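You operate a simulated robot arm through the tools that you are given. There is no shell and no other tool. Be economical: measure what you need, move in short steps, check, and stop when the job is done.

The job below is to be done with a simulated two-armed robot. You get a single attempt, and the scene is never put back.

## Task
Find the voltage of the unmarked board: raise the dial a mark at a time till its rows light.
Fine: board between the tester's stops, pins down before the supply goes on; end with the supply off and the dial on that mark.

The check looks at the end state, three seconds after you hand in, the way a careful person would. Anything else that was tipped, shoved, dropped, spilled or broken makes it a failure.

## Robot
Two 7-joint arms with fingered hands on one trunk that stands fixed in place. Base frame: the origin is at the foot of the trunk, x ahead of it, y to its left, z up; the work surface is at about z = 760. Readings come in mm, degrees, newtons and seconds.
The left shoulder is at [75, 125, 1142], the right one opposite. With the tool pointing down near the work surface each hand reaches from about 400 to 800 mm from the base axis, measured 20 degrees to its own side. Payload 3.6 kg a hand.
Tool frame (each hand has its own): the origin (TCP) lies between the finger pads and is the grasp point; the fingertips stand 30 mm ahead of it; z points along the fingers, y is the line along which they close. Largest opening 104 mm; the body of the gripper starts 35 mm behind the TCP. The gripper is a hand of 4 fingers: y runs from the thumb to the fingers, the wrist lies at [-15, -104, -178] in the tool frame, and closing takes about 1.5 s.
Orientation is that of the tool frame in the base frame, as a unit quaternion [w, x, y, z]. With the fingers straight down and the wrist toward the robot, the tool's x, y and z point along [0, 1, 0], [1, 0, 0] and [0, 0, -1] of the base frame.

## Interface
- The arms move only by the tool play_rows. It takes "left_plan", "right_plan" or both (then of equal length, played together; a hand with none holds still); each is a list of rows, each an object of numbers (a shift or turn left out is 0, a gripper value left out holds the last): "tx", "ty", "tz": the shift along the tool's x, y, z in m; "rx", "ry", "rz": the turn, a rotation vector about the tool's x, y, z in degrees; "claw": the opening, from 0 (shut) to 1 (fully open). In form: [{"tx": .., "ty": .., "tz": .., "rx": .., "ry": .., "rz": .., "claw": ..}, ...]. A call has 1 to 12 rows; each row is the pose to reach, as a shift and turn from the pose commanded when the call began, along the tool's axes at that moment. A row lasts 0.2 s, in which the tool goes at most 50 mm and 8.6 degrees; a call with a longer step from one row to the next is refused whole, and so is a gripper value outside its range. A pose out of reach is approached as far as the arm can. The call stops where the force on the tool passes 40 N (or 10 N more than at its start, if that is more) or the arm is blocked; 0.2 s more then pass. Each finger travels about 72 mm/s and halts on what it meets, pressing with about 26 N; the grip force reading is that of the motor and also rises with nothing between the fingers. The clock runs only during rows and for 0.2 s after the last one: add rows that repeat a pose to give the fingers time. The reply holds the time, the measured pose of the TCP, the force on the tool along the base axes, the opening and the grip force, in the units named above and with some noise, with the torque about the TCP (base axes, N m) and any sound that the robot's microphone picked up.
- Cameras (640 x 400 px; columns grow to the right, rows downward): "scene" is now at [186.3, 36.1, 1287.3]; the picture's right is [0.40, -0.92, 0.00], its down [-0.45, -0.20, -0.87] and it looks along [0.80, 0.35, -0.49] (base axes); focal length 263 px, centre (320, 200). "left" rides on the left gripper at [-61, -92, -130] in its tool frame; the picture's right is [-0.81, -0.28, 0.52], its down [0.53, -0.71, 0.46] and it looks along [0.24, 0.64, 0.72] (tool axes); focal length 275 px, centre (320, 200). "right" rides on the right gripper at [61, -92, -130] in its tool frame; the picture's right is [-0.81, 0.28, -0.52], its down [-0.53, -0.71, 0.45] and it looks along [-0.24, 0.64, 0.72] (tool axes); focal length 275 px, centre (320, 200). There is no depth. A picture from a camera that has moved, and an enlarged one, comes with that camera's place and axes in the base frame and with its lens.
- get_image(camera): a new picture of that camera. The clock stands still meanwhile.
- lift_body(by): slides the trunk up (or, below 0, down) by that many mm; the arms and the scene camera ride with it, the base frame stays. It gives what a move gives, with no picture.
- hand_shape(shape, hand): the hand has 4 fingers and takes this shape, open, in about a second: jaw (thumb against the fingers, like two jaws); tri (thumb and two fingers); tip (a fingertip pinch); poke (one finger out to press); point (the index stretched); flat (the hand flat); cup (the hand cupped); fist (a fist). The gripper value then closes the fingers along that shape, each until it touches; the sizes above hold for jaw. It gives what a move gives, with no picture.
- aim_head(pan, tilt): turns the head with the scene camera to pan (to the left, within 80 degrees either way) and tilt (down, from -29 to 69), counted from straight ahead of the robot. It gives what a move gives.
- zoom(camera, box): a new picture of the part [left, top, right, bottom] of that camera's present view, enlarged. The clock stands still meanwhile.
- sign_off(): hands the job in; it is judged then, once.

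Go step by step. Nothing tells you positions but the pictures and the camera data: compare them with the known pose of the tool, close in by small moves and look again before you grip or let go. The budget is 120 turns and 78 pictures, counting those below and the enlarged ones. Unless the task says otherwise, let go and move clear before handing in, and close with one line.

The tools are called after "Call:" as a command line: name --argument value ..., lists and objects as JSON in quotes. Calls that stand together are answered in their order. play_rows: Moves the arms, as the interface text tells. Its arguments: {"type":"object","properties":{"left_plan":{"type":"array","items":{"type":"object","properties":{"tx":{"type":"number"},"ty":{"type":"number"},"tz":{"type":"number"},"rx":{"type":"number"},"ry":{"type":"number"},"rz":{"type":"number"},"claw":{"type":"number"}}}},"right_plan":{"type":"array","items":{"type":"object","properties":{"tx":{"type":"number"},"ty":{"type":"number"},"tz":{"type":"number"},"rx":{"type":"number"},"ry":{"type":"number"},"rz":{"type":"number"},"claw":{"type":"number"}}}}},"required":[]} The other tools are called the same way: lift_body (by) slides the trunk up or down; hand_shape (shape, hand) gives the hand a shape; aim_head (pan, tilt) turns the head that bears the scene camera; get_image (camera) takes a picture; zoom (camera, box) takes an enlarged picture of a part of a camera's view; sign_off () hands the job in.

At the start:

```text
clock: 0.0
left_position: [417.8, 376.8, 1099.4]
left_ee_rot: [-0.001, 0.707, 0.707, -0.001]
left_contact_force: [0.3, 0.0, 0.5]
left_ft_torque: [0.01, 0.01, 0.0]
left_finger_gap: 103.7
left_finger_force: 0.1
left_shape: jaw
right_position: [567.3, -40.5, 1170.0]
right_ee_rot: [0.001, 0.707, 0.707, 0.001]
right_contact_force: [0.7, -0.3, -0.2]
right_ft_torque: [0.0, -0.02, 0.02]
right_finger_gap: 104.0
right_finger_force: 0.0
right_shape: jaw
trunk travel left (down, up): [-375.0, 161.0]
head pan, tilt: [23.5, 29.5]
```

scene: 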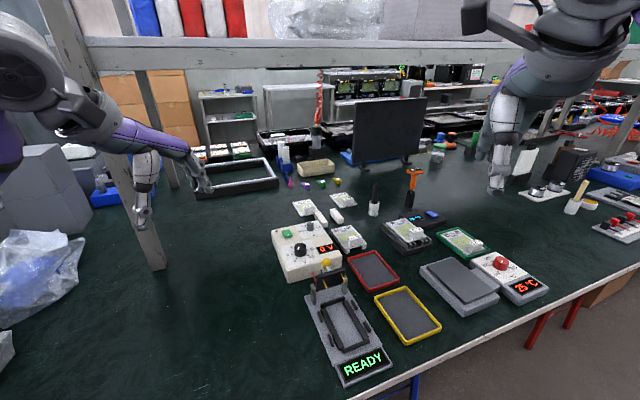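
right: 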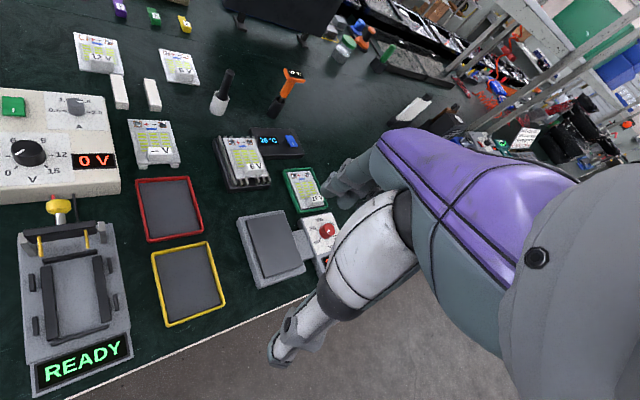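
left: 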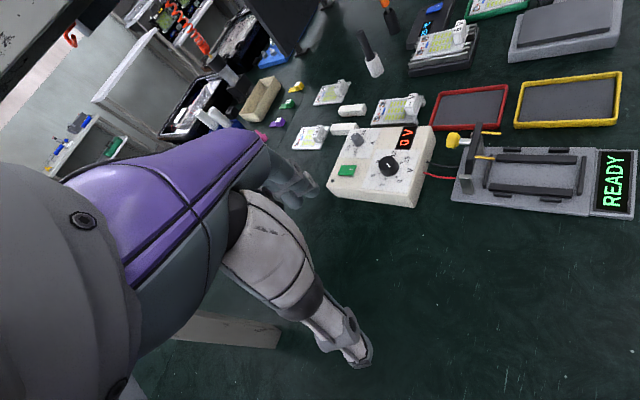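

I see a power supply (dial, green button, 0 V display), a tester with a yellow lever and a READY display, and several boards, one of them labelled "– V". I'll zoom in for detail first.

Call:
zoom --camera "right" --box '[0, 80, 220, 400]'

Call:
zoom --camera "right" --box '[60, 0, 340, 220]'

Call:
zoom --camera "scene" --box '[260, 180, 480, 390]'

```text
1.25 times, centred on (110, 240) of right
camera zoom: at [475.4, 19.0, 1300.6], right [0.27, -0.81, 0.52], down [-0.71, -0.53, -0.46], along [0.65, -0.24, -0.72], focal length 344 px, centre (582, 150)
```

zoom: 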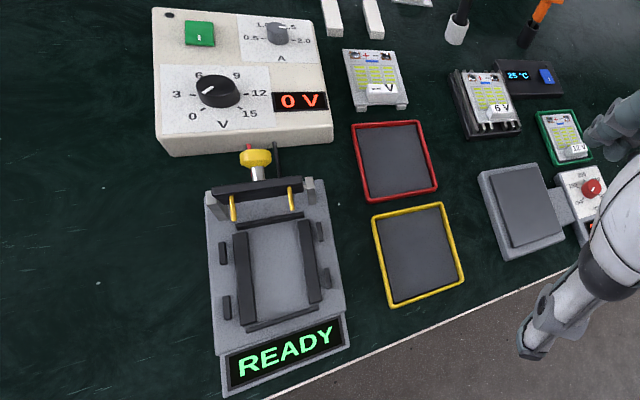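

```text
1.82 times, centred on (200, 110) of right
camera zoom: at [475.4, 19.0, 1300.6], right [0.27, -0.81, 0.52], down [-0.71, -0.53, -0.46], along [0.65, -0.24, -0.72], focal length 500 px, centre (538, 364)
```

zoom: 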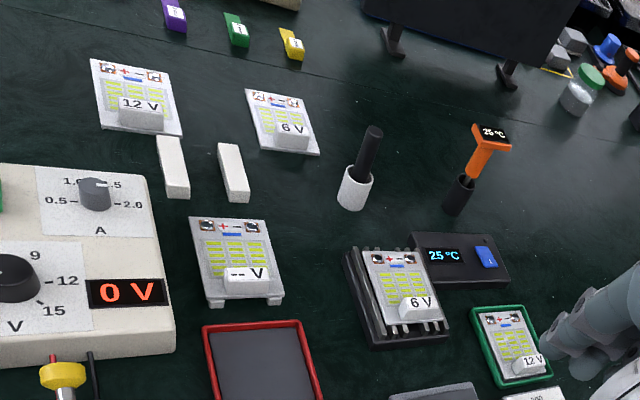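

```text
1.90 times, centred on (370, 285) of scene
camera zoom: at [186.3, 36.1, 1287.3], right [0.4, -0.92, 0.0], down [-0.45, -0.2, -0.87], along [0.8, 0.35, -0.49], focal length 501 px, centre (225, 38)
```

zoom: 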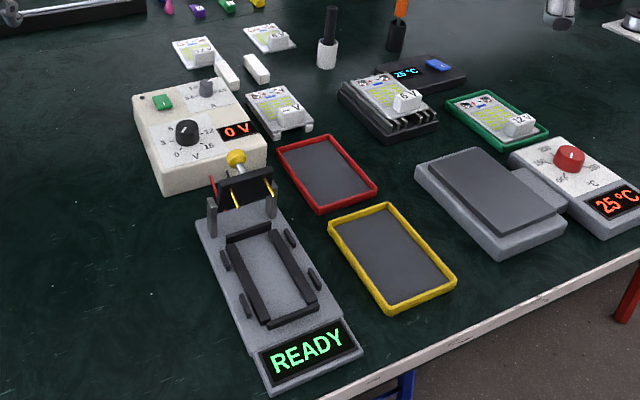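

The unmarked board ("-- V") is near (820, 210). The tester is near (540, 134) and the supply near (675, 309), and everything is yawed about 45° to my base. I'll aim the head there and zoom in closer.

Call:
aim_head --pan 18 --tilt 40

Call:
zoom --camera "left" --box '[420, 110, 640, 240]'

Call:
zoom --camera "left" --box '[280, 60, 460, 220]'

Call:
get_image --camera "scene"

```text
clock: 0.7
left_position: [417.6, 376.8, 1098.8]
left_ee_rot: [0.001, 0.707, 0.707, 0.0]
left_contact_force: [0.4, 1.1, 0.1]
left_ft_torque: [0.02, -0.03, 0.01]
left_finger_gap: 103.8
left_finger_force: 0.0
left_shape: jaw
right_position: [567.8, -41.0, 1169.2]
right_ee_rot: [0.0, 0.707, 0.707, 0.0]
right_contact_force: [0.2, -0.7, -0.5]
right_ft_torque: [0.01, -0.03, 0.03]
right_finger_gap: 103.7
right_finger_force: 0.1
right_shape: jaw
trunk travel left (down, up): [-375.0, 161.0]
head pan, tilt: [18.0, 40.0]
```

```text
2.91 times, centred on (530, 175) of left
camera zoom: at [326.0, 314.5, 1229.1], right [-0.28, -0.81, -0.52], down [-0.71, 0.53, -0.46], along [0.64, 0.24, -0.72], focal length 801 px, centre (-291, 273)
```

zoom: 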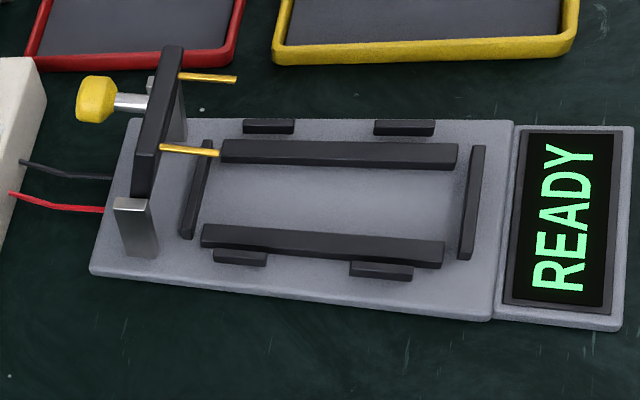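

```text
2.50 times, centred on (370, 140) of left
camera zoom: at [326.0, 314.5, 1229.1], right [-0.28, -0.81, -0.52], down [-0.71, 0.53, -0.46], along [0.64, 0.24, -0.72], focal length 688 px, centre (195, 350)
```

zoom: 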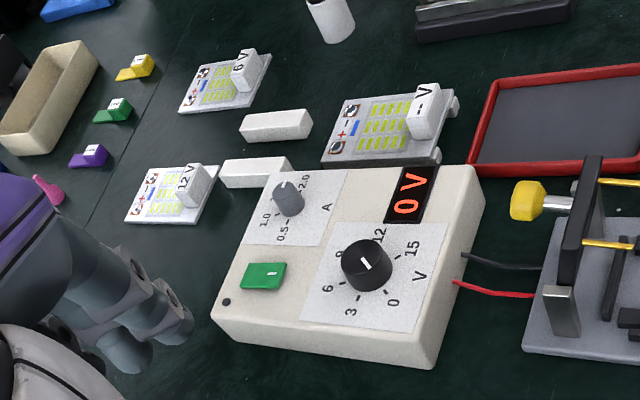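

```text
69 pictures are left
camera scene: at [184.0, 26.3, 1271.3], right [0.31, -0.95, 0.0], down [-0.61, -0.2, -0.77], along [0.73, 0.24, -0.64], focal length 263 px, centre (320, 200)
```

scene: 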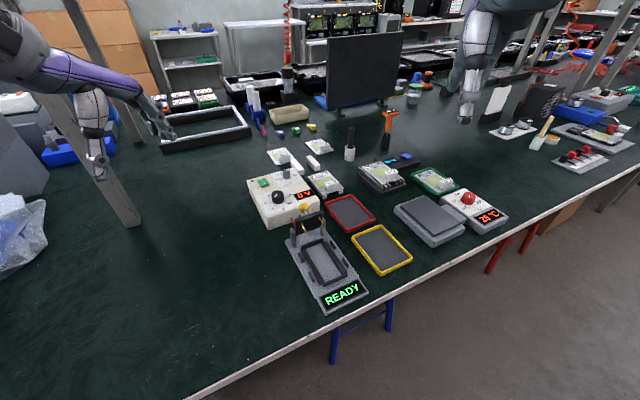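

The tester bed is centred near (530, 136) with its axis at about 45°. The unmarked board has its tab toward the table edge and its pads toward the far side, the same way round as the tester. I'll swing the right hand aside and bring the left hand over, yawed 45°.

Call:
play_rows --left_plan '[{"tx": -0.025, "ty": 0.035, "rz": -6}, {"tx": -0.05, "ty": 0.07, "rz": -12}, {"tx": -0.075, "ty": 0.105, "rz": -18}, {"tx": -0.1, "ty": 0.14, "rz": -24}, {"tx": -0.125, "ty": 0.175, "rz": -30}, {"tx": -0.15, "ty": 0.21, "rz": -36}, {"tx": -0.175, "ty": 0.245, "rz": -42}, {"tx": -0.2, "ty": 0.28, "rz": -45}]' --right_plan '[{"tx": -0.03, "ty": -0.01, "rz": -6}, {"tx": -0.06, "ty": -0.02, "rz": -12}, {"tx": -0.09, "ty": -0.03, "rz": -18}, {"tx": -0.12, "ty": -0.04, "rz": -24}, {"tx": -0.15, "ty": -0.05, "rz": -30}, {"tx": -0.18, "ty": -0.06, "rz": -36}, {"tx": -0.2, "ty": -0.06, "rz": -42}, {"tx": -0.22, "ty": -0.06, "rz": -45}]'

Call:
get_image --camera "left"

Call:
get_image --camera "right"

```text
clock: 2.5
left_position: [654.7, 233.3, 1112.5]
left_ee_rot: [0.0, 0.405, 0.914, 0.0]
left_contact_force: [-0.2, 0.0, -0.3]
left_ft_torque: [0.0, 0.01, -0.01]
left_finger_gap: 104.0
left_finger_force: 0.1
left_shape: jaw
left hand out of reach, approached as far as the arm can: row 7, 8
right_position: [495.9, -221.2, 1167.2]
right_ee_rot: [0.01, 0.44, 0.898, -0.008]
right_contact_force: [0.3, 0.5, -0.6]
right_ft_torque: [0.01, -0.02, 0.02]
right_finger_gap: 103.7
right_finger_force: 0.0
right_shape: jaw
right hand out of reach, approached as far as the arm can: row 7, 8
trunk travel left (down, up): [-375.0, 161.0]
head pan, tilt: [18.0, 40.0]
```

```text
68 pictures are left
camera left: at [627.9, 126.8, 1241.3], right [0.34, -0.79, -0.52], down [-0.89, -0.08, -0.45], along [0.31, 0.61, -0.72], focal length 275 px, centre (320, 200)
```

left: 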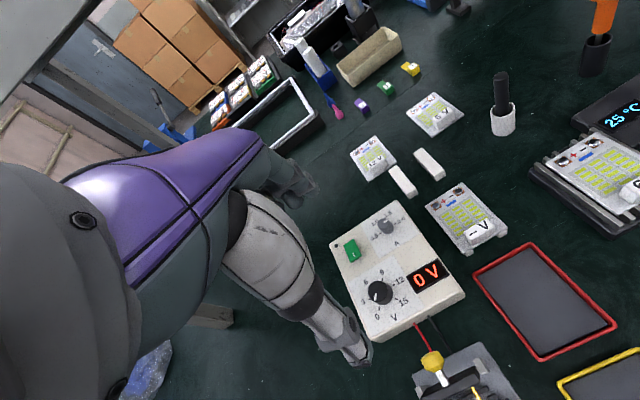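

```text
67 pictures are left
camera right: at [385.5, -227.7, 1299.2], right [0.71, -0.46, 0.53], down [-0.23, -0.87, -0.44], along [0.67, 0.19, -0.72], focal length 275 px, centre (320, 200)
```

right: 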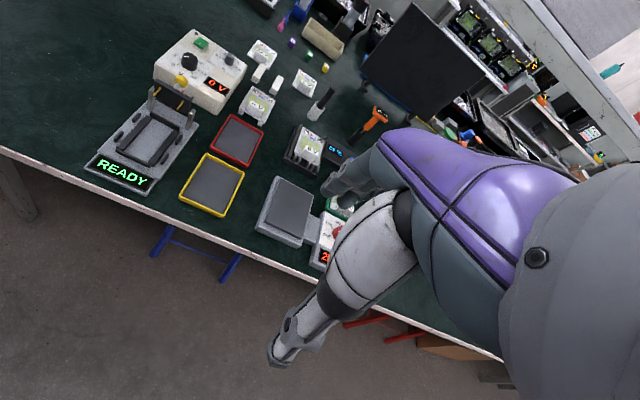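

The left arm ran out of reach at this height, so I'll lower the trunk to gain horizontal reach and then go on.

Call:
lift_body --by -170

Call:
play_rows --left_plan '[{"ty": 0.02, "rz": -1}, {"ty": 0.04, "tx": -0.02, "rz": -2}, {"ty": 0.06, "tx": -0.04, "rz": -3}, {"ty": 0.08, "tx": -0.06, "rz": -3}, {"ty": 0.08, "tx": -0.08, "rz": -3}, {"ty": 0.08, "tx": -0.08, "rz": -3}]'

```text
clock: 4.4
left_position: [655.1, 234.9, 941.4]
left_ee_rot: [0.001, 0.406, 0.914, 0.0]
left_contact_force: [-0.2, 0.1, 0.3]
left_ft_torque: [-0.02, 0.0, 0.0]
left_finger_gap: 104.0
left_finger_force: 0.1
left_shape: jaw
right_position: [497.1, -221.3, 998.6]
right_ee_rot: [0.01, 0.44, 0.898, -0.008]
right_contact_force: [0.0, 0.2, -0.6]
right_ft_torque: [0.02, 0.0, 0.0]
right_finger_gap: 103.8
right_finger_force: 0.0
right_shape: jaw
trunk travel left (down, up): [-205.0, 331.0]
head pan, tilt: [18.0, 40.0]
```

```text
clock: 5.8
left_position: [708.4, 280.8, 938.4]
left_ee_rot: [0.001, 0.383, 0.924, 0.0]
left_contact_force: [0.2, 0.3, 0.3]
left_ft_torque: [0.01, 0.01, 0.0]
left_finger_gap: 103.8
left_finger_force: 0.0
left_shape: jaw
left hand out of reach, approached as far as the arm can: row 2, 3, 4, 5, 6
right_position: [498.0, -220.4, 997.9]
right_ee_rot: [0.009, 0.44, 0.898, -0.009]
right_contact_force: [-0.4, -1.1, 0.1]
right_ft_torque: [0.02, 0.0, 0.0]
right_finger_gap: 103.7
right_finger_force: 0.1
right_shape: jaw
trunk travel left (down, up): [-205.0, 331.0]
head pan, tilt: [18.0, 40.0]
```

The arm's wrist reach is about 600 mm, so I need to tilt the hand to reach the board's tab. I'll bring the hand over with a combined lean and then look.

Call:
play_rows --left_plan '[{"tx": -0.02, "ty": -0.01, "tz": 0.005, "rx": -2.4, "ry": -5}, {"tx": -0.04, "ty": -0.02, "tz": 0.01, "rx": -4.8, "ry": -10}, {"tx": -0.06, "ty": -0.03, "tz": 0.015, "rx": -7.2, "ry": -15}, {"tx": -0.08, "ty": -0.04, "tz": 0.02, "rx": -9.6, "ry": -20}, {"tx": -0.1, "ty": -0.042, "tz": 0.028, "rx": -12, "ry": -25}, {"tx": -0.1, "ty": -0.042, "tz": 0.028, "rx": -12, "ry": -25}]'

Call:
get_image --camera "left"

```text
clock: 7.2
left_position: [751.5, 185.2, 907.1]
left_ee_rot: [0.239, 0.371, 0.897, 0.013]
left_contact_force: [-0.3, 0.6, -0.1]
left_ft_torque: [0.01, 0.0, 0.01]
left_finger_gap: 103.9
left_finger_force: 0.1
left_shape: jaw
left hand out of reach, approached as far as the arm can: row 5, 6
right_position: [497.2, -219.5, 997.8]
right_ee_rot: [0.01, 0.44, 0.898, -0.008]
right_contact_force: [0.1, 0.4, 0.3]
right_ft_torque: [-0.02, 0.02, -0.01]
right_finger_gap: 103.9
right_finger_force: 0.0
right_shape: jaw
trunk travel left (down, up): [-205.0, 331.0]
head pan, tilt: [18.0, 40.0]
```

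```text
66 pictures are left
camera left: at [671.0, 98.5, 1029.9], right [0.54, -0.82, -0.17], down [-0.59, -0.23, -0.77], along [0.6, 0.52, -0.61], focal length 275 px, centre (320, 200)
```

left: 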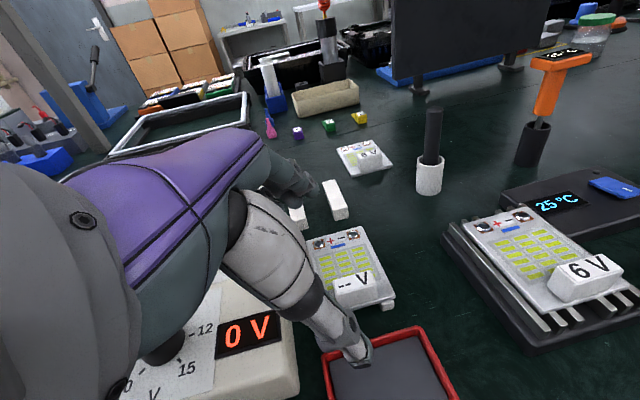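

The hand is close to position. The tab is near (797, 188), so I'll zoom in on it to get its outline.

Call:
zoom --camera "left" --box '[290, 210, 410, 330]'

Call:
zoom --camera "scene" --box '[240, 100, 460, 300]'

```text
3.33 times, centred on (350, 270) of left
camera zoom: at [671.0, 98.5, 1029.9], right [0.54, -0.82, -0.17], down [-0.59, -0.23, -0.77], along [0.6, 0.52, -0.61], focal length 918 px, centre (220, -33)
```

zoom: 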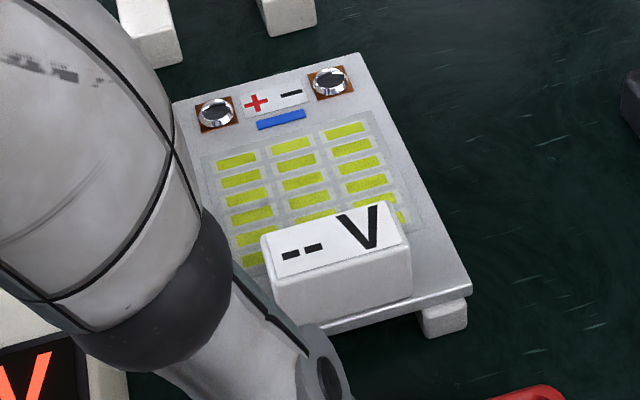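

```text
2.00 times, centred on (350, 200) of scene
camera zoom: at [226.0, 26.2, 1101.1], right [0.31, -0.95, 0.0], down [-0.61, -0.2, -0.77], along [0.73, 0.24, -0.64], focal length 526 px, centre (260, 200)
```

zoom: 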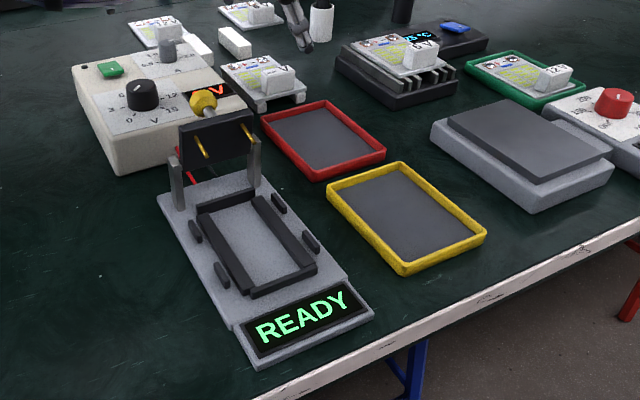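

The tab is 40 × 16 × 25 mm, centred at (799, 190) with its top near z 803 and its thin axis at 45°. I'll move above it to test the reach, part-closing the fingers.

Call:
play_rows --left_plan '[{"tx": 0.001, "ty": 0.01, "tz": 0.02, "claw": 0.6}, {"tx": 0.002, "ty": 0.021, "tz": 0.04, "claw": 0.5}, {"tx": 0.002, "ty": 0.0214, "tz": 0.057, "claw": 0.5}, {"tx": 0.002, "ty": 0.0214, "tz": 0.057, "claw": 0.5}]'

Call:
get_image --camera "left"

```text
clock: 8.2
left_position: [770.2, 214.6, 877.2]
left_ee_rot: [0.239, 0.37, 0.898, 0.013]
left_contact_force: [-0.6, -0.4, 0.4]
left_ft_torque: [0.0, 0.02, -0.01]
left_finger_gap: 52.2
left_finger_force: 0.1
left_shape: jaw
left hand out of reach, approached as far as the arm can: row 1, 2, 3, 4
right_position: [498.0, -219.3, 999.2]
right_ee_rot: [0.009, 0.44, 0.898, -0.008]
right_contact_force: [-1.1, -0.1, 0.4]
right_ft_torque: [0.01, 0.02, 0.01]
right_finger_gap: 104.0
right_finger_force: 0.0
right_shape: jaw
trunk travel left (down, up): [-205.0, 331.0]
head pan, tilt: [18.0, 40.0]
```

```text
63 pictures are left
camera left: at [689.9, 126.2, 998.8], right [0.54, -0.82, -0.17], down [-0.6, -0.23, -0.77], along [0.6, 0.52, -0.61], focal length 275 px, centre (320, 200)
```

left: 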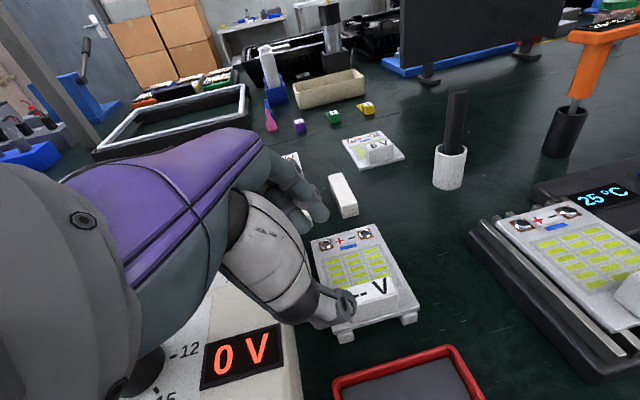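

Leaning the hand limits the reach, so I'll try a forward tilt with less yaw. That is a 30° heading and 20° tilt above the tab.

Call:
play_rows --left_plan '[{"tx": -0.0056, "ty": -0.0055, "tz": 0.0, "rx": -1.1, "ry": 5.1, "rz": 4.6}, {"tx": -0.0112, "ty": -0.011, "tz": 0.005, "rx": -2.2, "ry": 10.2, "rz": 9.3}, {"tx": -0.0168, "ty": -0.0165, "tz": 0.015, "rx": -3.3, "ry": 15.2, "rz": 13.9}, {"tx": -0.0225, "ty": -0.0221, "tz": 0.0248, "rx": -4.4, "ry": 20.3, "rz": 18.5}, {"tx": -0.0225, "ty": -0.0221, "tz": 0.0248, "rx": -4.4, "ry": 20.3, "rz": 18.5}]'

Call:
get_image --camera "left"

```text
clock: 9.4
left_position: [757.4, 230.1, 866.6]
left_ee_rot: [0.086, 0.492, 0.853, 0.151]
left_contact_force: [0.1, -0.2, 0.2]
left_ft_torque: [0.01, -0.01, -0.02]
left_finger_gap: 51.8
left_finger_force: 0.1
left_shape: jaw
left hand out of reach, approached as far as the arm can: row 1, 2, 3, 4, 5
right_position: [497.2, -219.7, 997.7]
right_ee_rot: [0.01, 0.44, 0.898, -0.008]
right_contact_force: [0.3, -0.2, 0.3]
right_ft_torque: [-0.02, 0.0, 0.02]
right_finger_gap: 103.7
right_finger_force: 0.0
right_shape: jaw
trunk travel left (down, up): [-205.0, 331.0]
head pan, tilt: [18.0, 40.0]
```

```text
62 pictures are left
camera left: at [674.6, 112.9, 958.0], right [0.33, -0.74, -0.58], down [-0.71, 0.2, -0.67], along [0.62, 0.64, -0.46], focal length 275 px, centre (320, 200)
```

left: 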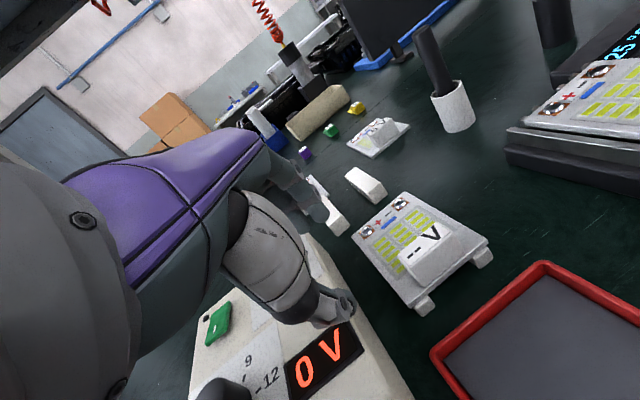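

The position came up short again, possibly from a joint limit with the trunk this low. I'll raise the trunk, back off and approach again from a fresh configuration.

Call:
lift_body --by 120

Call:
play_rows --left_plan '[{"tx": -0.003, "ty": -0.04, "tz": 0.006}, {"tx": -0.006, "ty": -0.078, "tz": 0.011}, {"tx": -0.02, "ty": -0.07, "tz": 0.04}, {"tx": -0.04, "ty": -0.05, "tz": 0.07}, {"tx": -0.055, "ty": -0.036, "tz": 0.101}, {"tx": -0.055, "ty": -0.036, "tz": 0.101}]'

```text
clock: 10.9
left_position: [744.3, 231.7, 1050.6]
left_ee_rot: [0.131, 0.484, 0.847, 0.175]
left_contact_force: [-0.4, 0.6, 0.5]
left_ft_torque: [0.0, 0.0, 0.01]
left_finger_gap: 52.1
left_finger_force: 0.0
left_shape: jaw
right_position: [498.0, -220.8, 1117.1]
right_ee_rot: [0.008, 0.44, 0.898, -0.009]
right_contact_force: [0.0, -0.4, -0.3]
right_ft_torque: [0.02, 0.0, 0.02]
right_finger_gap: 103.8
right_finger_force: 0.1
right_shape: jaw
trunk travel left (down, up): [-325.0, 211.0]
head pan, tilt: [18.0, 40.0]
```

```text
clock: 12.3
left_position: [733.4, 217.1, 994.1]
left_ee_rot: [0.13, 0.484, 0.847, 0.175]
left_contact_force: [-0.1, -0.3, 0.3]
left_ft_torque: [-0.01, -0.01, -0.01]
left_finger_gap: 51.9
left_finger_force: 0.0
left_shape: jaw
left hand out of reach, approached as far as the arm can: row 3, 4, 5, 6
right_position: [497.4, -219.5, 1117.9]
right_ee_rot: [0.01, 0.44, 0.898, -0.008]
right_contact_force: [-0.4, 0.0, 0.5]
right_ft_torque: [-0.02, -0.02, 0.0]
right_finger_gap: 103.9
right_finger_force: 0.0
right_shape: jaw
trunk travel left (down, up): [-325.0, 211.0]
head pan, tilt: [18.0, 40.0]
```

The limit looks tied to the hand's heading relative to the forearm, so less yaw should reach further. I'll retract, set a 20° heading and 20° tilt, then lower the trunk again.

Call:
play_rows --left_plan '[{"tx": 0.006, "ty": -0.021, "tz": 0.008, "rx": 2.6, "ry": -0.5, "rz": 5.1}, {"tx": 0.012, "ty": -0.043, "tz": 0.017, "rx": 5.3, "ry": -1, "rz": 10.2}, {"tx": 0.012, "ty": -0.043, "tz": 0.017, "rx": 5.3, "ry": -1, "rz": 10.2}]'

Call:
lift_body --by -110

```text
clock: 13.1
left_position: [698.3, 209.5, 959.9]
left_ee_rot: [0.099, 0.565, 0.807, 0.141]
left_contact_force: [0.1, 0.1, -0.7]
left_ft_torque: [0.01, -0.04, -0.02]
left_finger_gap: 52.3
left_finger_force: 0.1
left_shape: jaw
right_position: [498.4, -219.4, 1117.9]
right_ee_rot: [0.009, 0.44, 0.898, -0.009]
right_contact_force: [0.1, -0.4, -0.1]
right_ft_torque: [-0.05, 0.01, 0.0]
right_finger_gap: 103.9
right_finger_force: 0.0
right_shape: jaw
trunk travel left (down, up): [-325.0, 211.0]
head pan, tilt: [18.0, 40.0]
```

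```text
clock: 14.6
left_position: [697.7, 209.7, 851.9]
left_ee_rot: [0.099, 0.565, 0.807, 0.142]
left_contact_force: [0.0, -0.4, -0.3]
left_ft_torque: [0.04, 0.03, -0.02]
left_finger_gap: 52.0
left_finger_force: 0.0
left_shape: jaw
right_position: [496.6, -220.4, 1007.5]
right_ee_rot: [0.009, 0.44, 0.898, -0.008]
right_contact_force: [-0.4, -0.4, -0.5]
right_ft_torque: [0.0, -0.03, 0.0]
right_finger_gap: 103.6
right_finger_force: 0.0
right_shape: jaw
trunk travel left (down, up): [-215.0, 321.0]
head pan, tilt: [18.0, 40.0]
```

Call:
play_rows --left_plan '[{"tx": -0.018, "ty": 0.03, "tz": -0.002}, {"tx": -0.037, "ty": 0.052, "tz": 0.012}, {"tx": -0.055, "ty": 0.074, "tz": 0.0238}, {"tx": -0.055, "ty": 0.074, "tz": 0.0238}]'

Call:
get_image --camera "left"

```text
clock: 15.6
left_position: [762.9, 202.0, 854.1]
left_ee_rot: [0.099, 0.565, 0.807, 0.142]
left_contact_force: [0.2, -0.6, 1.0]
left_ft_torque: [0.03, 0.03, -0.01]
left_finger_gap: 52.0
left_finger_force: 0.1
left_shape: jaw
left hand out of reach, approached as far as the arm can: row 2, 3, 4
right_position: [497.9, -220.7, 1007.5]
right_ee_rot: [0.009, 0.441, 0.898, -0.008]
right_contact_force: [-0.3, 0.0, 0.0]
right_ft_torque: [0.01, -0.04, 0.02]
right_finger_gap: 103.7
right_finger_force: 0.0
right_shape: jaw
trunk travel left (down, up): [-215.0, 321.0]
head pan, tilt: [18.0, 40.0]
```

```text
61 pictures are left
camera left: at [661.0, 98.7, 945.5], right [0.2, -0.79, -0.58], down [-0.67, 0.32, -0.67], along [0.72, 0.52, -0.46], focal length 275 px, centre (320, 200)
```

left: 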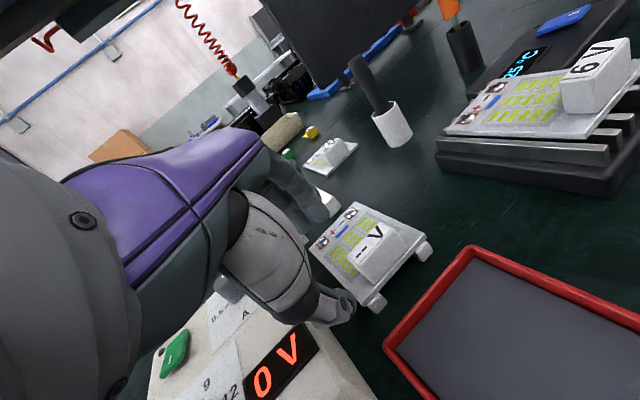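

Call:
aim_head --pan 25 --tilt 35

Call:
get_image --camera "scene"

```text
clock: 16.2
left_position: [763.6, 202.1, 855.4]
left_ee_rot: [0.099, 0.565, 0.807, 0.142]
left_contact_force: [0.7, 0.2, 0.0]
left_ft_torque: [0.03, 0.0, -0.01]
left_finger_gap: 51.9
left_finger_force: 0.1
left_shape: jaw
right_position: [496.8, -220.1, 1008.0]
right_ee_rot: [0.01, 0.44, 0.898, -0.008]
right_contact_force: [-1.0, -0.2, 0.2]
right_ft_torque: [0.01, 0.05, 0.01]
right_finger_gap: 103.8
right_finger_force: 0.0
right_shape: jaw
trunk travel left (down, up): [-215.0, 321.0]
head pan, tilt: [25.0, 35.0]
```

```text
60 pictures are left
camera scene: at [221.8, 37.1, 1119.4], right [0.42, -0.91, 0.0], down [-0.52, -0.24, -0.82], along [0.74, 0.35, -0.57], focal length 263 px, centre (320, 200)
```

scene: 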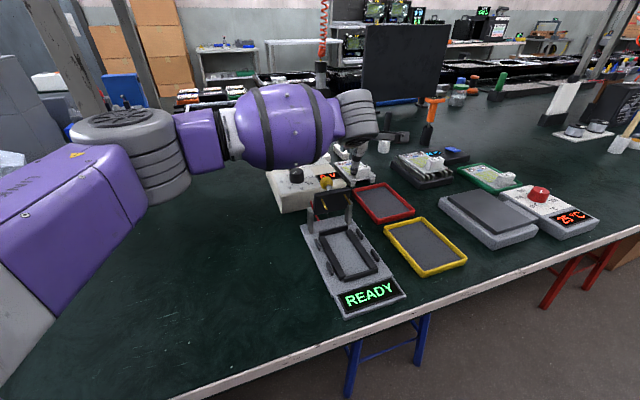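

The scene picture shows the elbow flared out sideways, so the wrist is at its yaw limit rather than the arm being fully stretched. I'll raise the trunk and retract with the hand upright and straight, then look at the arm posture.

Call:
lift_body --by 160

Call:
play_rows --left_plan '[{"tx": 0.0127, "ty": -0.0437, "tz": -0.0133, "rx": 3.3, "ry": -0.6, "rz": 3.3}, {"tx": 0.0253, "ty": -0.0873, "tz": -0.0267, "rx": 6.6, "ry": -1.2, "rz": 6.6}, {"tx": 0.038, "ty": -0.131, "tz": -0.04, "rx": 9.9, "ry": -1.8, "rz": 9.9}, {"tx": 0.0507, "ty": -0.1747, "tz": -0.0533, "rx": 13.2, "ry": -2.4, "rz": 13.2}, {"tx": 0.0633, "ty": -0.2183, "tz": -0.0667, "rx": 16.5, "ry": -3, "rz": 16.5}, {"tx": 0.076, "ty": -0.262, "tz": -0.08, "rx": 19.8, "ry": -3.5, "rz": 19.8}]'

Call:
get_image --camera "scene"

```text
clock: 18.1
left_position: [747.8, 201.3, 1107.1]
left_ee_rot: [0.159, 0.552, 0.797, 0.184]
left_contact_force: [0.2, 0.1, -0.8]
left_ft_torque: [0.01, 0.02, 0.02]
left_finger_gap: 51.9
left_finger_force: 0.1
left_shape: jaw
right_position: [498.0, -218.9, 1168.3]
right_ee_rot: [0.008, 0.44, 0.898, -0.01]
right_contact_force: [-0.1, 0.4, 0.2]
right_ft_torque: [-0.01, -0.02, -0.03]
right_finger_gap: 103.7
right_finger_force: 0.1
right_shape: jaw
trunk travel left (down, up): [-375.0, 161.0]
head pan, tilt: [25.0, 35.0]
```

```text
clock: 19.5
left_position: [468.1, 177.2, 1049.8]
left_ee_rot: [0.052, 0.705, 0.705, 0.053]
left_contact_force: [-0.5, -0.3, 0.7]
left_ft_torque: [0.02, -0.04, -0.03]
left_finger_gap: 52.0
left_finger_force: 0.1
left_shape: jaw
right_position: [495.9, -219.3, 1168.3]
right_ee_rot: [0.01, 0.44, 0.898, -0.009]
right_contact_force: [0.0, 0.7, 1.2]
right_ft_torque: [0.01, -0.03, -0.03]
right_finger_gap: 103.8
right_finger_force: 0.0
right_shape: jaw
trunk travel left (down, up): [-375.0, 161.0]
head pan, tilt: [25.0, 35.0]
```

```text
59 pictures are left
camera scene: at [182.4, 37.2, 1278.9], right [0.42, -0.91, 0.0], down [-0.52, -0.24, -0.82], along [0.74, 0.35, -0.57], focal length 263 px, centre (320, 200)
```

scene: 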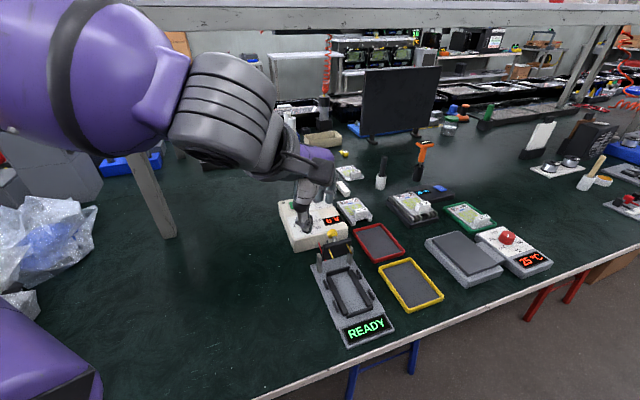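

Call:
play_rows --left_plan '[{"tx": 0.004, "ty": 0.039, "tz": 0.02}, {"tx": 0.008, "ty": 0.078, "tz": 0.04}, {"tx": 0.012, "ty": 0.117, "tz": 0.065}, {"tx": 0.016, "ty": 0.156, "tz": 0.09}, {"tx": 0.02, "ty": 0.195, "tz": 0.115}, {"tx": 0.023, "ty": 0.234, "tz": 0.137}, {"tx": 0.023, "ty": 0.234, "tz": 0.137}]'

Call:
get_image --camera "scene"

```text
clock: 21.1
left_position: [719.7, 200.8, 951.0]
left_ee_rot: [0.052, 0.705, 0.705, 0.052]
left_contact_force: [0.5, 0.0, 0.1]
left_ft_torque: [-0.02, -0.03, 0.02]
left_finger_gap: 51.9
left_finger_force: 0.1
left_shape: jaw
right_position: [496.9, -219.7, 1167.6]
right_ee_rot: [0.009, 0.44, 0.898, -0.008]
right_contact_force: [-0.4, 0.4, -0.6]
right_ft_torque: [0.01, -0.01, 0.0]
right_finger_gap: 103.7
right_finger_force: 0.0
right_shape: jaw
trunk travel left (down, up): [-375.0, 161.0]
head pan, tilt: [25.0, 35.0]
```

```text
58 pictures are left
camera scene: at [182.2, 36.9, 1278.9], right [0.42, -0.91, 0.0], down [-0.52, -0.24, -0.82], along [0.74, 0.35, -0.57], focal length 263 px, centre (320, 200)
```

scene: 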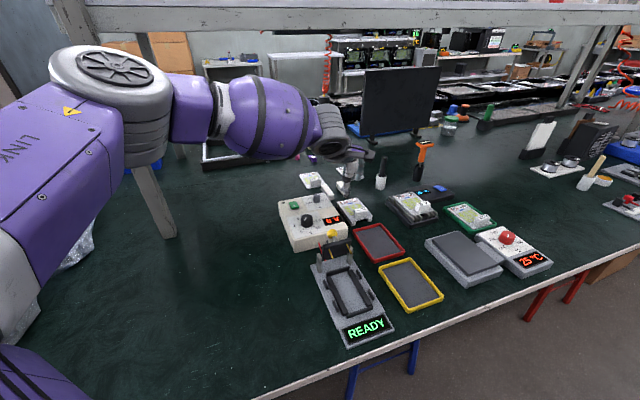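

With the hand facing straight ahead the arm reaches well. I'll continue forward and down at this heading.

Call:
play_rows --left_plan '[{"tx": -0.005, "ty": 0.019, "tz": 0.033}, {"tx": -0.011, "ty": 0.038, "tz": 0.066}, {"tx": -0.016, "ty": 0.056, "tz": 0.099}, {"tx": -0.016, "ty": 0.056, "tz": 0.099}]'

```text
clock: 22.1
left_position: [735.1, 210.2, 876.0]
left_ee_rot: [0.052, 0.705, 0.705, 0.053]
left_contact_force: [-0.6, 0.1, -0.1]
left_ft_torque: [0.05, -0.02, 0.02]
left_finger_gap: 51.6
left_finger_force: 0.1
left_shape: jaw
left hand out of reach, approached as far as the arm can: row 1, 2, 3, 4
right_position: [497.7, -220.6, 1167.1]
right_ee_rot: [0.01, 0.44, 0.898, -0.008]
right_contact_force: [-0.5, -0.4, 0.4]
right_ft_torque: [-0.03, -0.02, 0.01]
right_finger_gap: 103.6
right_finger_force: 0.0
right_shape: jaw
trunk travel left (down, up): [-375.0, 161.0]
head pan, tilt: [25.0, 35.0]
```

The wrist only deviates a little from the forearm, so the left arm (elbow out to the left) can't hold a +45° heading out there. The right arm's forearm lies naturally at that heading. I'll clear the left arm and bring the right hand over the board with a forward tilt.

Call:
play_rows --left_plan '[{"tz": -0.048}, {"tz": -0.096}, {"tx": 0.012, "ty": -0.03, "tz": -0.13}, {"tx": 0.03, "ty": -0.065, "tz": -0.155}, {"tx": 0.048, "ty": -0.1, "tz": -0.18}, {"tx": 0.066, "ty": -0.135, "tz": -0.2}, {"tx": 0.084, "ty": -0.17, "tz": -0.22}, {"tx": 0.102, "ty": -0.2, "tz": -0.235}, {"tx": 0.12, "ty": -0.232, "tz": -0.242}]'

Call:
play_rows --right_plan '[{"tx": 0.012, "ty": 0.041, "tz": 0.02, "rx": -2.3, "ry": 0.1, "rz": -0.7}, {"tx": 0.024, "ty": 0.082, "tz": 0.039, "rx": -4.5, "ry": 0.3, "rz": -1.3}, {"tx": 0.036, "ty": 0.122, "tz": 0.059, "rx": -6.8, "ry": 0.4, "rz": -2}, {"tx": 0.048, "ty": 0.163, "tz": 0.079, "rx": -9.1, "ry": 0.6, "rz": -2.6}, {"tx": 0.06, "ty": 0.204, "tz": 0.099, "rx": -11.4, "ry": 0.7, "rz": -3.3}, {"tx": 0.072, "ty": 0.245, "tz": 0.118, "rx": -13.6, "ry": 0.9, "rz": -3.9}, {"tx": 0.085, "ty": 0.286, "tz": 0.138, "rx": -15.9, "ry": 1, "rz": -4.6}, {"tx": 0.097, "ty": 0.326, "tz": 0.158, "rx": -18.2, "ry": 1.2, "rz": -5.2}, {"tx": 0.109, "ty": 0.367, "tz": 0.178, "rx": -20.5, "ry": 1.3, "rz": -5.9}, {"tx": 0.121, "ty": 0.408, "tz": 0.197, "rx": -22.7, "ry": 1.5, "rz": -6.5}, {"tx": 0.133, "ty": 0.449, "tz": 0.217, "rx": -25, "ry": 1.6, "rz": -7.2}, {"tx": 0.133, "ty": 0.449, "tz": 0.217, "rx": -25, "ry": 1.6, "rz": -7.2}]'

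Call:
get_image --camera "right"

```text
clock: 24.1
left_position: [469.0, 333.3, 1081.4]
left_ee_rot: [0.053, 0.705, 0.705, 0.051]
left_contact_force: [0.5, 0.4, 0.4]
left_ft_torque: [0.01, -0.02, -0.02]
left_finger_gap: 51.9
left_finger_force: 0.0
left_shape: jaw
right_position: [496.7, -220.0, 1168.3]
right_ee_rot: [0.01, 0.44, 0.898, -0.009]
right_contact_force: [0.1, 1.6, 0.2]
right_ft_torque: [0.01, 0.0, 0.0]
right_finger_gap: 104.1
right_finger_force: 0.0
right_shape: jaw
trunk travel left (down, up): [-375.0, 161.0]
head pan, tilt: [25.0, 35.0]
```

```text
clock: 26.7
left_position: [470.1, 333.0, 1081.8]
left_ee_rot: [0.052, 0.705, 0.705, 0.051]
left_contact_force: [0.4, -1.5, 0.5]
left_ft_torque: [0.0, -0.02, -0.01]
left_finger_gap: 51.6
left_finger_force: 0.1
left_shape: jaw
right_position: [708.6, 108.5, 959.6]
right_ee_rot: [0.083, 0.378, 0.906, 0.173]
right_contact_force: [-0.1, 0.1, 0.8]
right_ft_torque: [0.0, -0.02, 0.01]
right_finger_gap: 104.2
right_finger_force: 0.0
right_shape: jaw
right hand out of reach, approached as far as the arm can: row 9, 10, 11, 12
trunk travel left (down, up): [-375.0, 161.0]
head pan, tilt: [25.0, 35.0]
```

```text
57 pictures are left
camera right: at [569.7, 58.3, 1045.9], right [0.6, -0.53, 0.6], down [0.03, -0.73, -0.68], along [0.8, 0.43, -0.42], focal length 275 px, centre (320, 200)
```

right: 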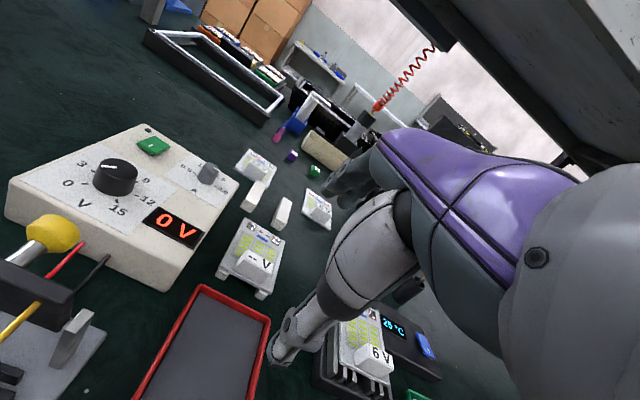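

The tab sits just beyond the comfortable reach of either arm. A full-open jaw can still straddle it off-centre and draw it in as it closes. I'll clear the right arm up and back, then lower the trunk, which also brings the shoulders forward.

Call:
play_rows --right_plan '[{"tx": -0.009, "ty": -0.0287, "tz": -0.0374}, {"tx": -0.0186, "ty": -0.0574, "tz": -0.0748}, {"tx": -0.0279, "ty": -0.0861, "tz": -0.1122}, {"tx": -0.0372, "ty": -0.1148, "tz": -0.1496}, {"tx": -0.0465, "ty": -0.1435, "tz": -0.187}, {"tx": -0.0558, "ty": -0.1722, "tz": -0.2244}, {"tx": -0.0651, "ty": -0.2009, "tz": -0.2618}, {"tx": -0.0744, "ty": -0.2296, "tz": -0.2992}, {"tx": -0.0837, "ty": -0.2583, "tz": -0.3366}, {"tx": -0.093, "ty": -0.287, "tz": -0.374}]' --left_plan '[{"tz": -0.01}, {"tz": -0.02}, {"tz": -0.03}, {"tz": -0.04}, {"tz": -0.05}, {"tz": -0.06}, {"tz": -0.06}, {"tz": -0.06}, {"tz": -0.06}, {"tz": -0.06, "claw": 1}]'

Call:
lift_body --by -250

```text
clock: 28.9
left_position: [458.6, 328.9, 1143.6]
left_ee_rot: [0.054, 0.705, 0.705, 0.054]
left_contact_force: [-0.1, -1.0, 0.3]
left_ft_torque: [0.02, 0.0, 0.0]
left_finger_gap: 103.7
left_finger_force: 0.0
left_shape: jaw
right_position: [478.8, -164.5, 1152.3]
right_ee_rot: [0.095, 0.363, 0.909, 0.182]
right_contact_force: [-0.5, -0.5, 0.4]
right_ft_torque: [0.0, 0.0, -0.04]
right_finger_gap: 104.1
right_finger_force: 0.1
right_shape: jaw
right hand out of reach, approached as far as the arm can: row 7, 8, 9, 10
trunk travel left (down, up): [-375.0, 161.0]
head pan, tilt: [25.0, 35.0]
```

```text
clock: 31.4
left_position: [461.6, 310.8, 901.7]
left_ee_rot: [0.037, 0.704, 0.706, 0.069]
left_contact_force: [1.1, 0.0, -0.1]
left_ft_torque: [-0.01, 0.01, -0.02]
left_finger_gap: 103.9
left_finger_force: 0.0
left_shape: jaw
right_position: [476.9, -181.0, 900.3]
right_ee_rot: [0.087, 0.372, 0.902, 0.202]
right_contact_force: [0.5, 0.0, -0.4]
right_ft_torque: [-0.02, 0.01, -0.03]
right_finger_gap: 103.8
right_finger_force: 0.1
right_shape: jaw
trunk travel left (down, up): [-125.0, 411.0]
head pan, tilt: [25.0, 35.0]
```

Call:
play_rows --left_plan '[{"tx": -0.019, "ty": 0.034, "tz": 0.0, "rx": -1.5, "ry": -2.25, "rz": -5.7}, {"tx": -0.038, "ty": 0.068, "tz": 0.0, "rx": -3, "ry": -4.5, "rz": -11.4}, {"tx": -0.057, "ty": 0.101, "tz": 0.005, "rx": -4.5, "ry": -6.75, "rz": -17.1}, {"tx": -0.076, "ty": 0.135, "tz": 0.01, "rx": -6, "ry": -9, "rz": -22.8}, {"tx": -0.095, "ty": 0.169, "tz": 0.015, "rx": -7.6, "ry": -11.25, "rz": -28.5}, {"tx": -0.114, "ty": 0.203, "tz": 0.02, "rx": -9.1, "ry": -13.5, "rz": -34.2}, {"tx": -0.133, "ty": 0.236, "tz": 0.025, "rx": -10.6, "ry": -15.75, "rz": -39.9}, {"tx": -0.152, "ty": 0.27, "tz": 0.034, "rx": -12.1, "ry": -18, "rz": -45.6}, {"tx": -0.152, "ty": 0.27, "tz": 0.034, "rx": -12.1, "ry": -18, "rz": -45.6}]'

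```text
clock: 33.5
left_position: [736.0, 177.1, 897.4]
left_ee_rot: [0.247, 0.367, 0.897, -0.008]
left_contact_force: [0.6, -0.5, 0.1]
left_ft_torque: [-0.03, 0.04, -0.01]
left_finger_gap: 104.0
left_finger_force: 0.0
left_shape: jaw
right_position: [477.5, -163.3, 904.7]
right_ee_rot: [0.091, 0.371, 0.904, 0.19]
right_contact_force: [-0.2, -1.2, -0.7]
right_ft_torque: [0.02, 0.01, -0.02]
right_finger_gap: 104.3
right_finger_force: 0.1
right_shape: jaw
trunk travel left (down, up): [-125.0, 411.0]
head pan, tilt: [25.0, 35.0]
```

Call:
play_rows --left_plan '[{"tx": -0.005, "ty": 0.007, "tz": 0.019}, {"tx": -0.0106, "ty": 0.013, "tz": 0.0387}, {"tx": -0.0106, "ty": 0.013, "tz": 0.0387}]'

Call:
get_image --camera "left"

```text
clock: 34.2
left_position: [759.3, 175.2, 877.4]
left_ee_rot: [0.247, 0.369, 0.896, -0.009]
left_contact_force: [0.6, 0.0, 0.6]
left_ft_torque: [0.03, 0.01, -0.02]
left_finger_gap: 103.7
left_finger_force: 0.0
left_shape: jaw
left hand out of reach, approached as far as the arm can: row 2, 3
right_position: [476.8, -162.1, 905.3]
right_ee_rot: [0.09, 0.37, 0.904, 0.192]
right_contact_force: [0.1, -0.1, -0.4]
right_ft_torque: [0.01, -0.04, 0.0]
right_finger_gap: 103.9
right_finger_force: 0.1
right_shape: jaw
trunk travel left (down, up): [-125.0, 411.0]
head pan, tilt: [25.0, 35.0]
```

```text
56 pictures are left
camera left: at [678.9, 93.4, 1003.1], right [0.53, -0.83, -0.14], down [-0.6, -0.26, -0.76], along [0.6, 0.49, -0.64], focal length 275 px, centre (320, 200)
```

left: 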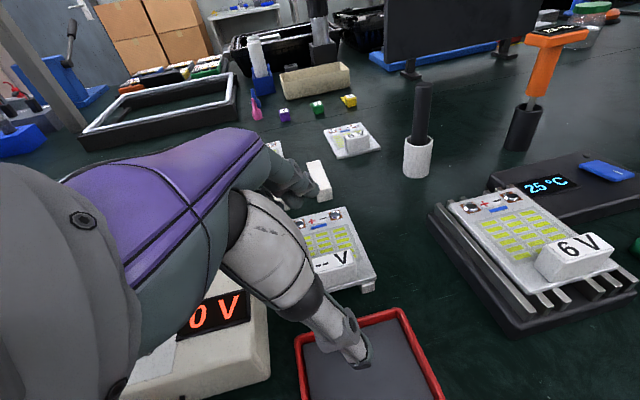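

Call:
zoom --camera "left" --box '[260, 180, 460, 400]'

Call:
zoom --camera "right" --box '[0, 60, 320, 260]'

```text
1.82 times, centred on (360, 290) of left
camera zoom: at [678.9, 93.4, 1003.1], right [0.53, -0.83, -0.14], down [-0.6, -0.26, -0.76], along [0.6, 0.49, -0.64], focal length 500 px, centre (247, 36)
```

zoom: 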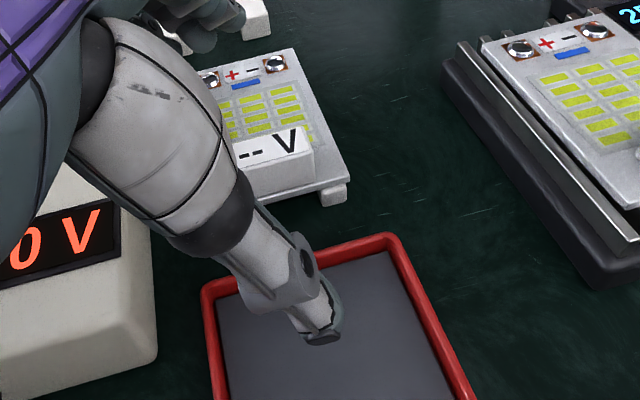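

```text
2.00 times, centred on (160, 160) of right
camera zoom: at [336.4, -216.3, 985.1], right [0.59, -0.54, 0.6], down [0.06, -0.71, -0.7], along [0.8, 0.45, -0.39], focal length 551 px, centre (640, 280)
```

zoom: 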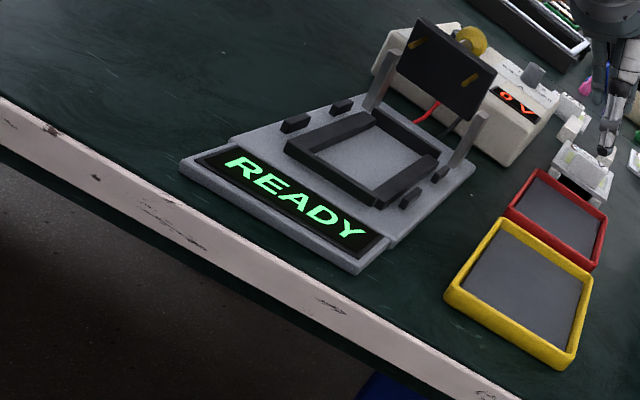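

Tray rim is only about 10 mm high. I'll descend with the jaw open so the far fingers come down behind the tab and the thumb stays above the tray rim.

Call:
play_rows --left_plan '[{"tx": 0.006, "ty": 0.0, "tz": 0.02}, {"tx": 0.013, "ty": 0.0, "tz": 0.04}, {"tx": 0.013, "ty": 0.0, "tz": 0.04}]'

Call:
get_image --camera "left"

```text
clock: 35.0
left_position: [769.1, 175.1, 838.3]
left_ee_rot: [0.247, 0.368, 0.896, -0.008]
left_contact_force: [0.5, 0.7, 0.6]
left_ft_torque: [0.01, 0.04, 0.0]
left_finger_gap: 103.9
left_finger_force: 0.0
left_shape: jaw
right_position: [478.0, -162.1, 903.7]
right_ee_rot: [0.092, 0.371, 0.904, 0.191]
right_contact_force: [0.2, 0.4, -0.2]
right_ft_torque: [0.02, -0.04, 0.0]
right_finger_gap: 103.8
right_finger_force: 0.1
right_shape: jaw
trunk travel left (down, up): [-125.0, 411.0]
head pan, tilt: [25.0, 35.0]
```

```text
53 pictures are left
camera left: at [688.1, 93.8, 964.2], right [0.53, -0.83, -0.14], down [-0.6, -0.26, -0.76], along [0.6, 0.49, -0.64], focal length 275 px, centre (320, 200)
```

left: 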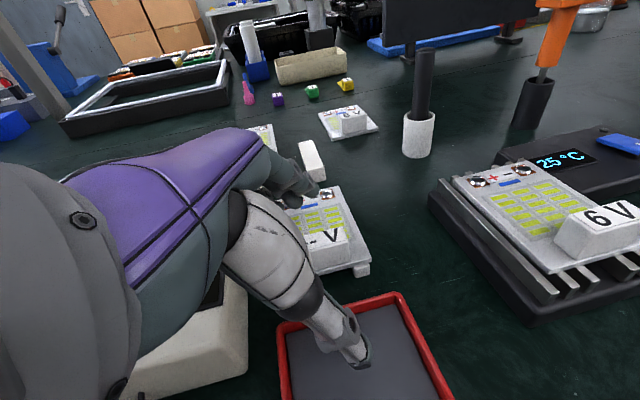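

Call:
play_rows --left_plan '[{"tx": 0.003, "ty": 0.004, "tz": 0.003, "claw": 0.7}, {"tx": 0.006, "ty": 0.0087, "tz": 0.012, "claw": 0.7}, {"tx": 0.009, "ty": 0.0087, "tz": 0.02}, {"tx": 0.009, "ty": 0.0087, "tz": 0.0267}, {"tx": 0.009, "ty": 0.0087, "tz": 0.0267}]'

Call:
get_image --camera "left"

Call:
zoom --camera "scene" --box '[260, 80, 480, 240]'

```text
clock: 36.2
left_position: [781.1, 182.4, 811.4]
left_ee_rot: [0.246, 0.368, 0.897, -0.009]
left_contact_force: [1.0, 0.0, -0.4]
left_ft_torque: [0.0, 0.0, 0.0]
left_finger_gap: 73.0
left_finger_force: 0.1
left_shape: jaw
right_position: [477.3, -161.5, 903.9]
right_ee_rot: [0.091, 0.371, 0.904, 0.191]
right_contact_force: [-0.6, -0.5, 0.9]
right_ft_torque: [0.02, -0.01, 0.03]
right_finger_gap: 104.3
right_finger_force: 0.0
right_shape: jaw
trunk travel left (down, up): [-125.0, 411.0]
head pan, tilt: [25.0, 35.0]
```

```text
52 pictures are left
camera left: at [700.1, 100.9, 937.5], right [0.53, -0.83, -0.14], down [-0.6, -0.26, -0.76], along [0.6, 0.49, -0.64], focal length 275 px, centre (320, 200)
```

left: 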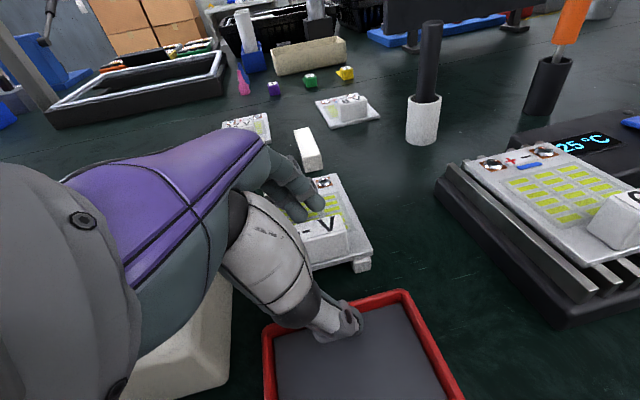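

```text
2.50 times, centred on (370, 160) of scene
camera zoom: at [254.5, 37.2, 1017.0], right [0.42, -0.91, 0.0], down [-0.52, -0.24, -0.82], along [0.74, 0.35, -0.57], focal length 657 px, centre (195, 300)
```

zoom: 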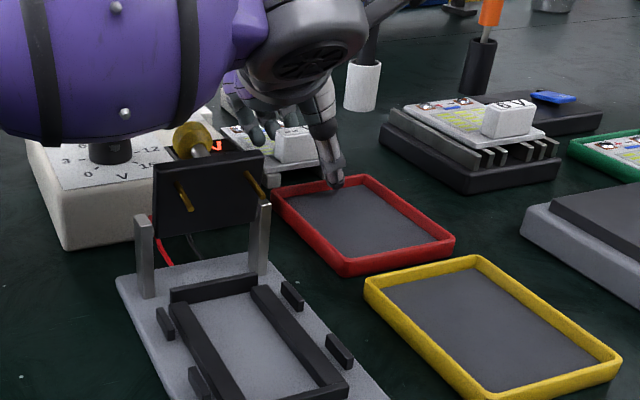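

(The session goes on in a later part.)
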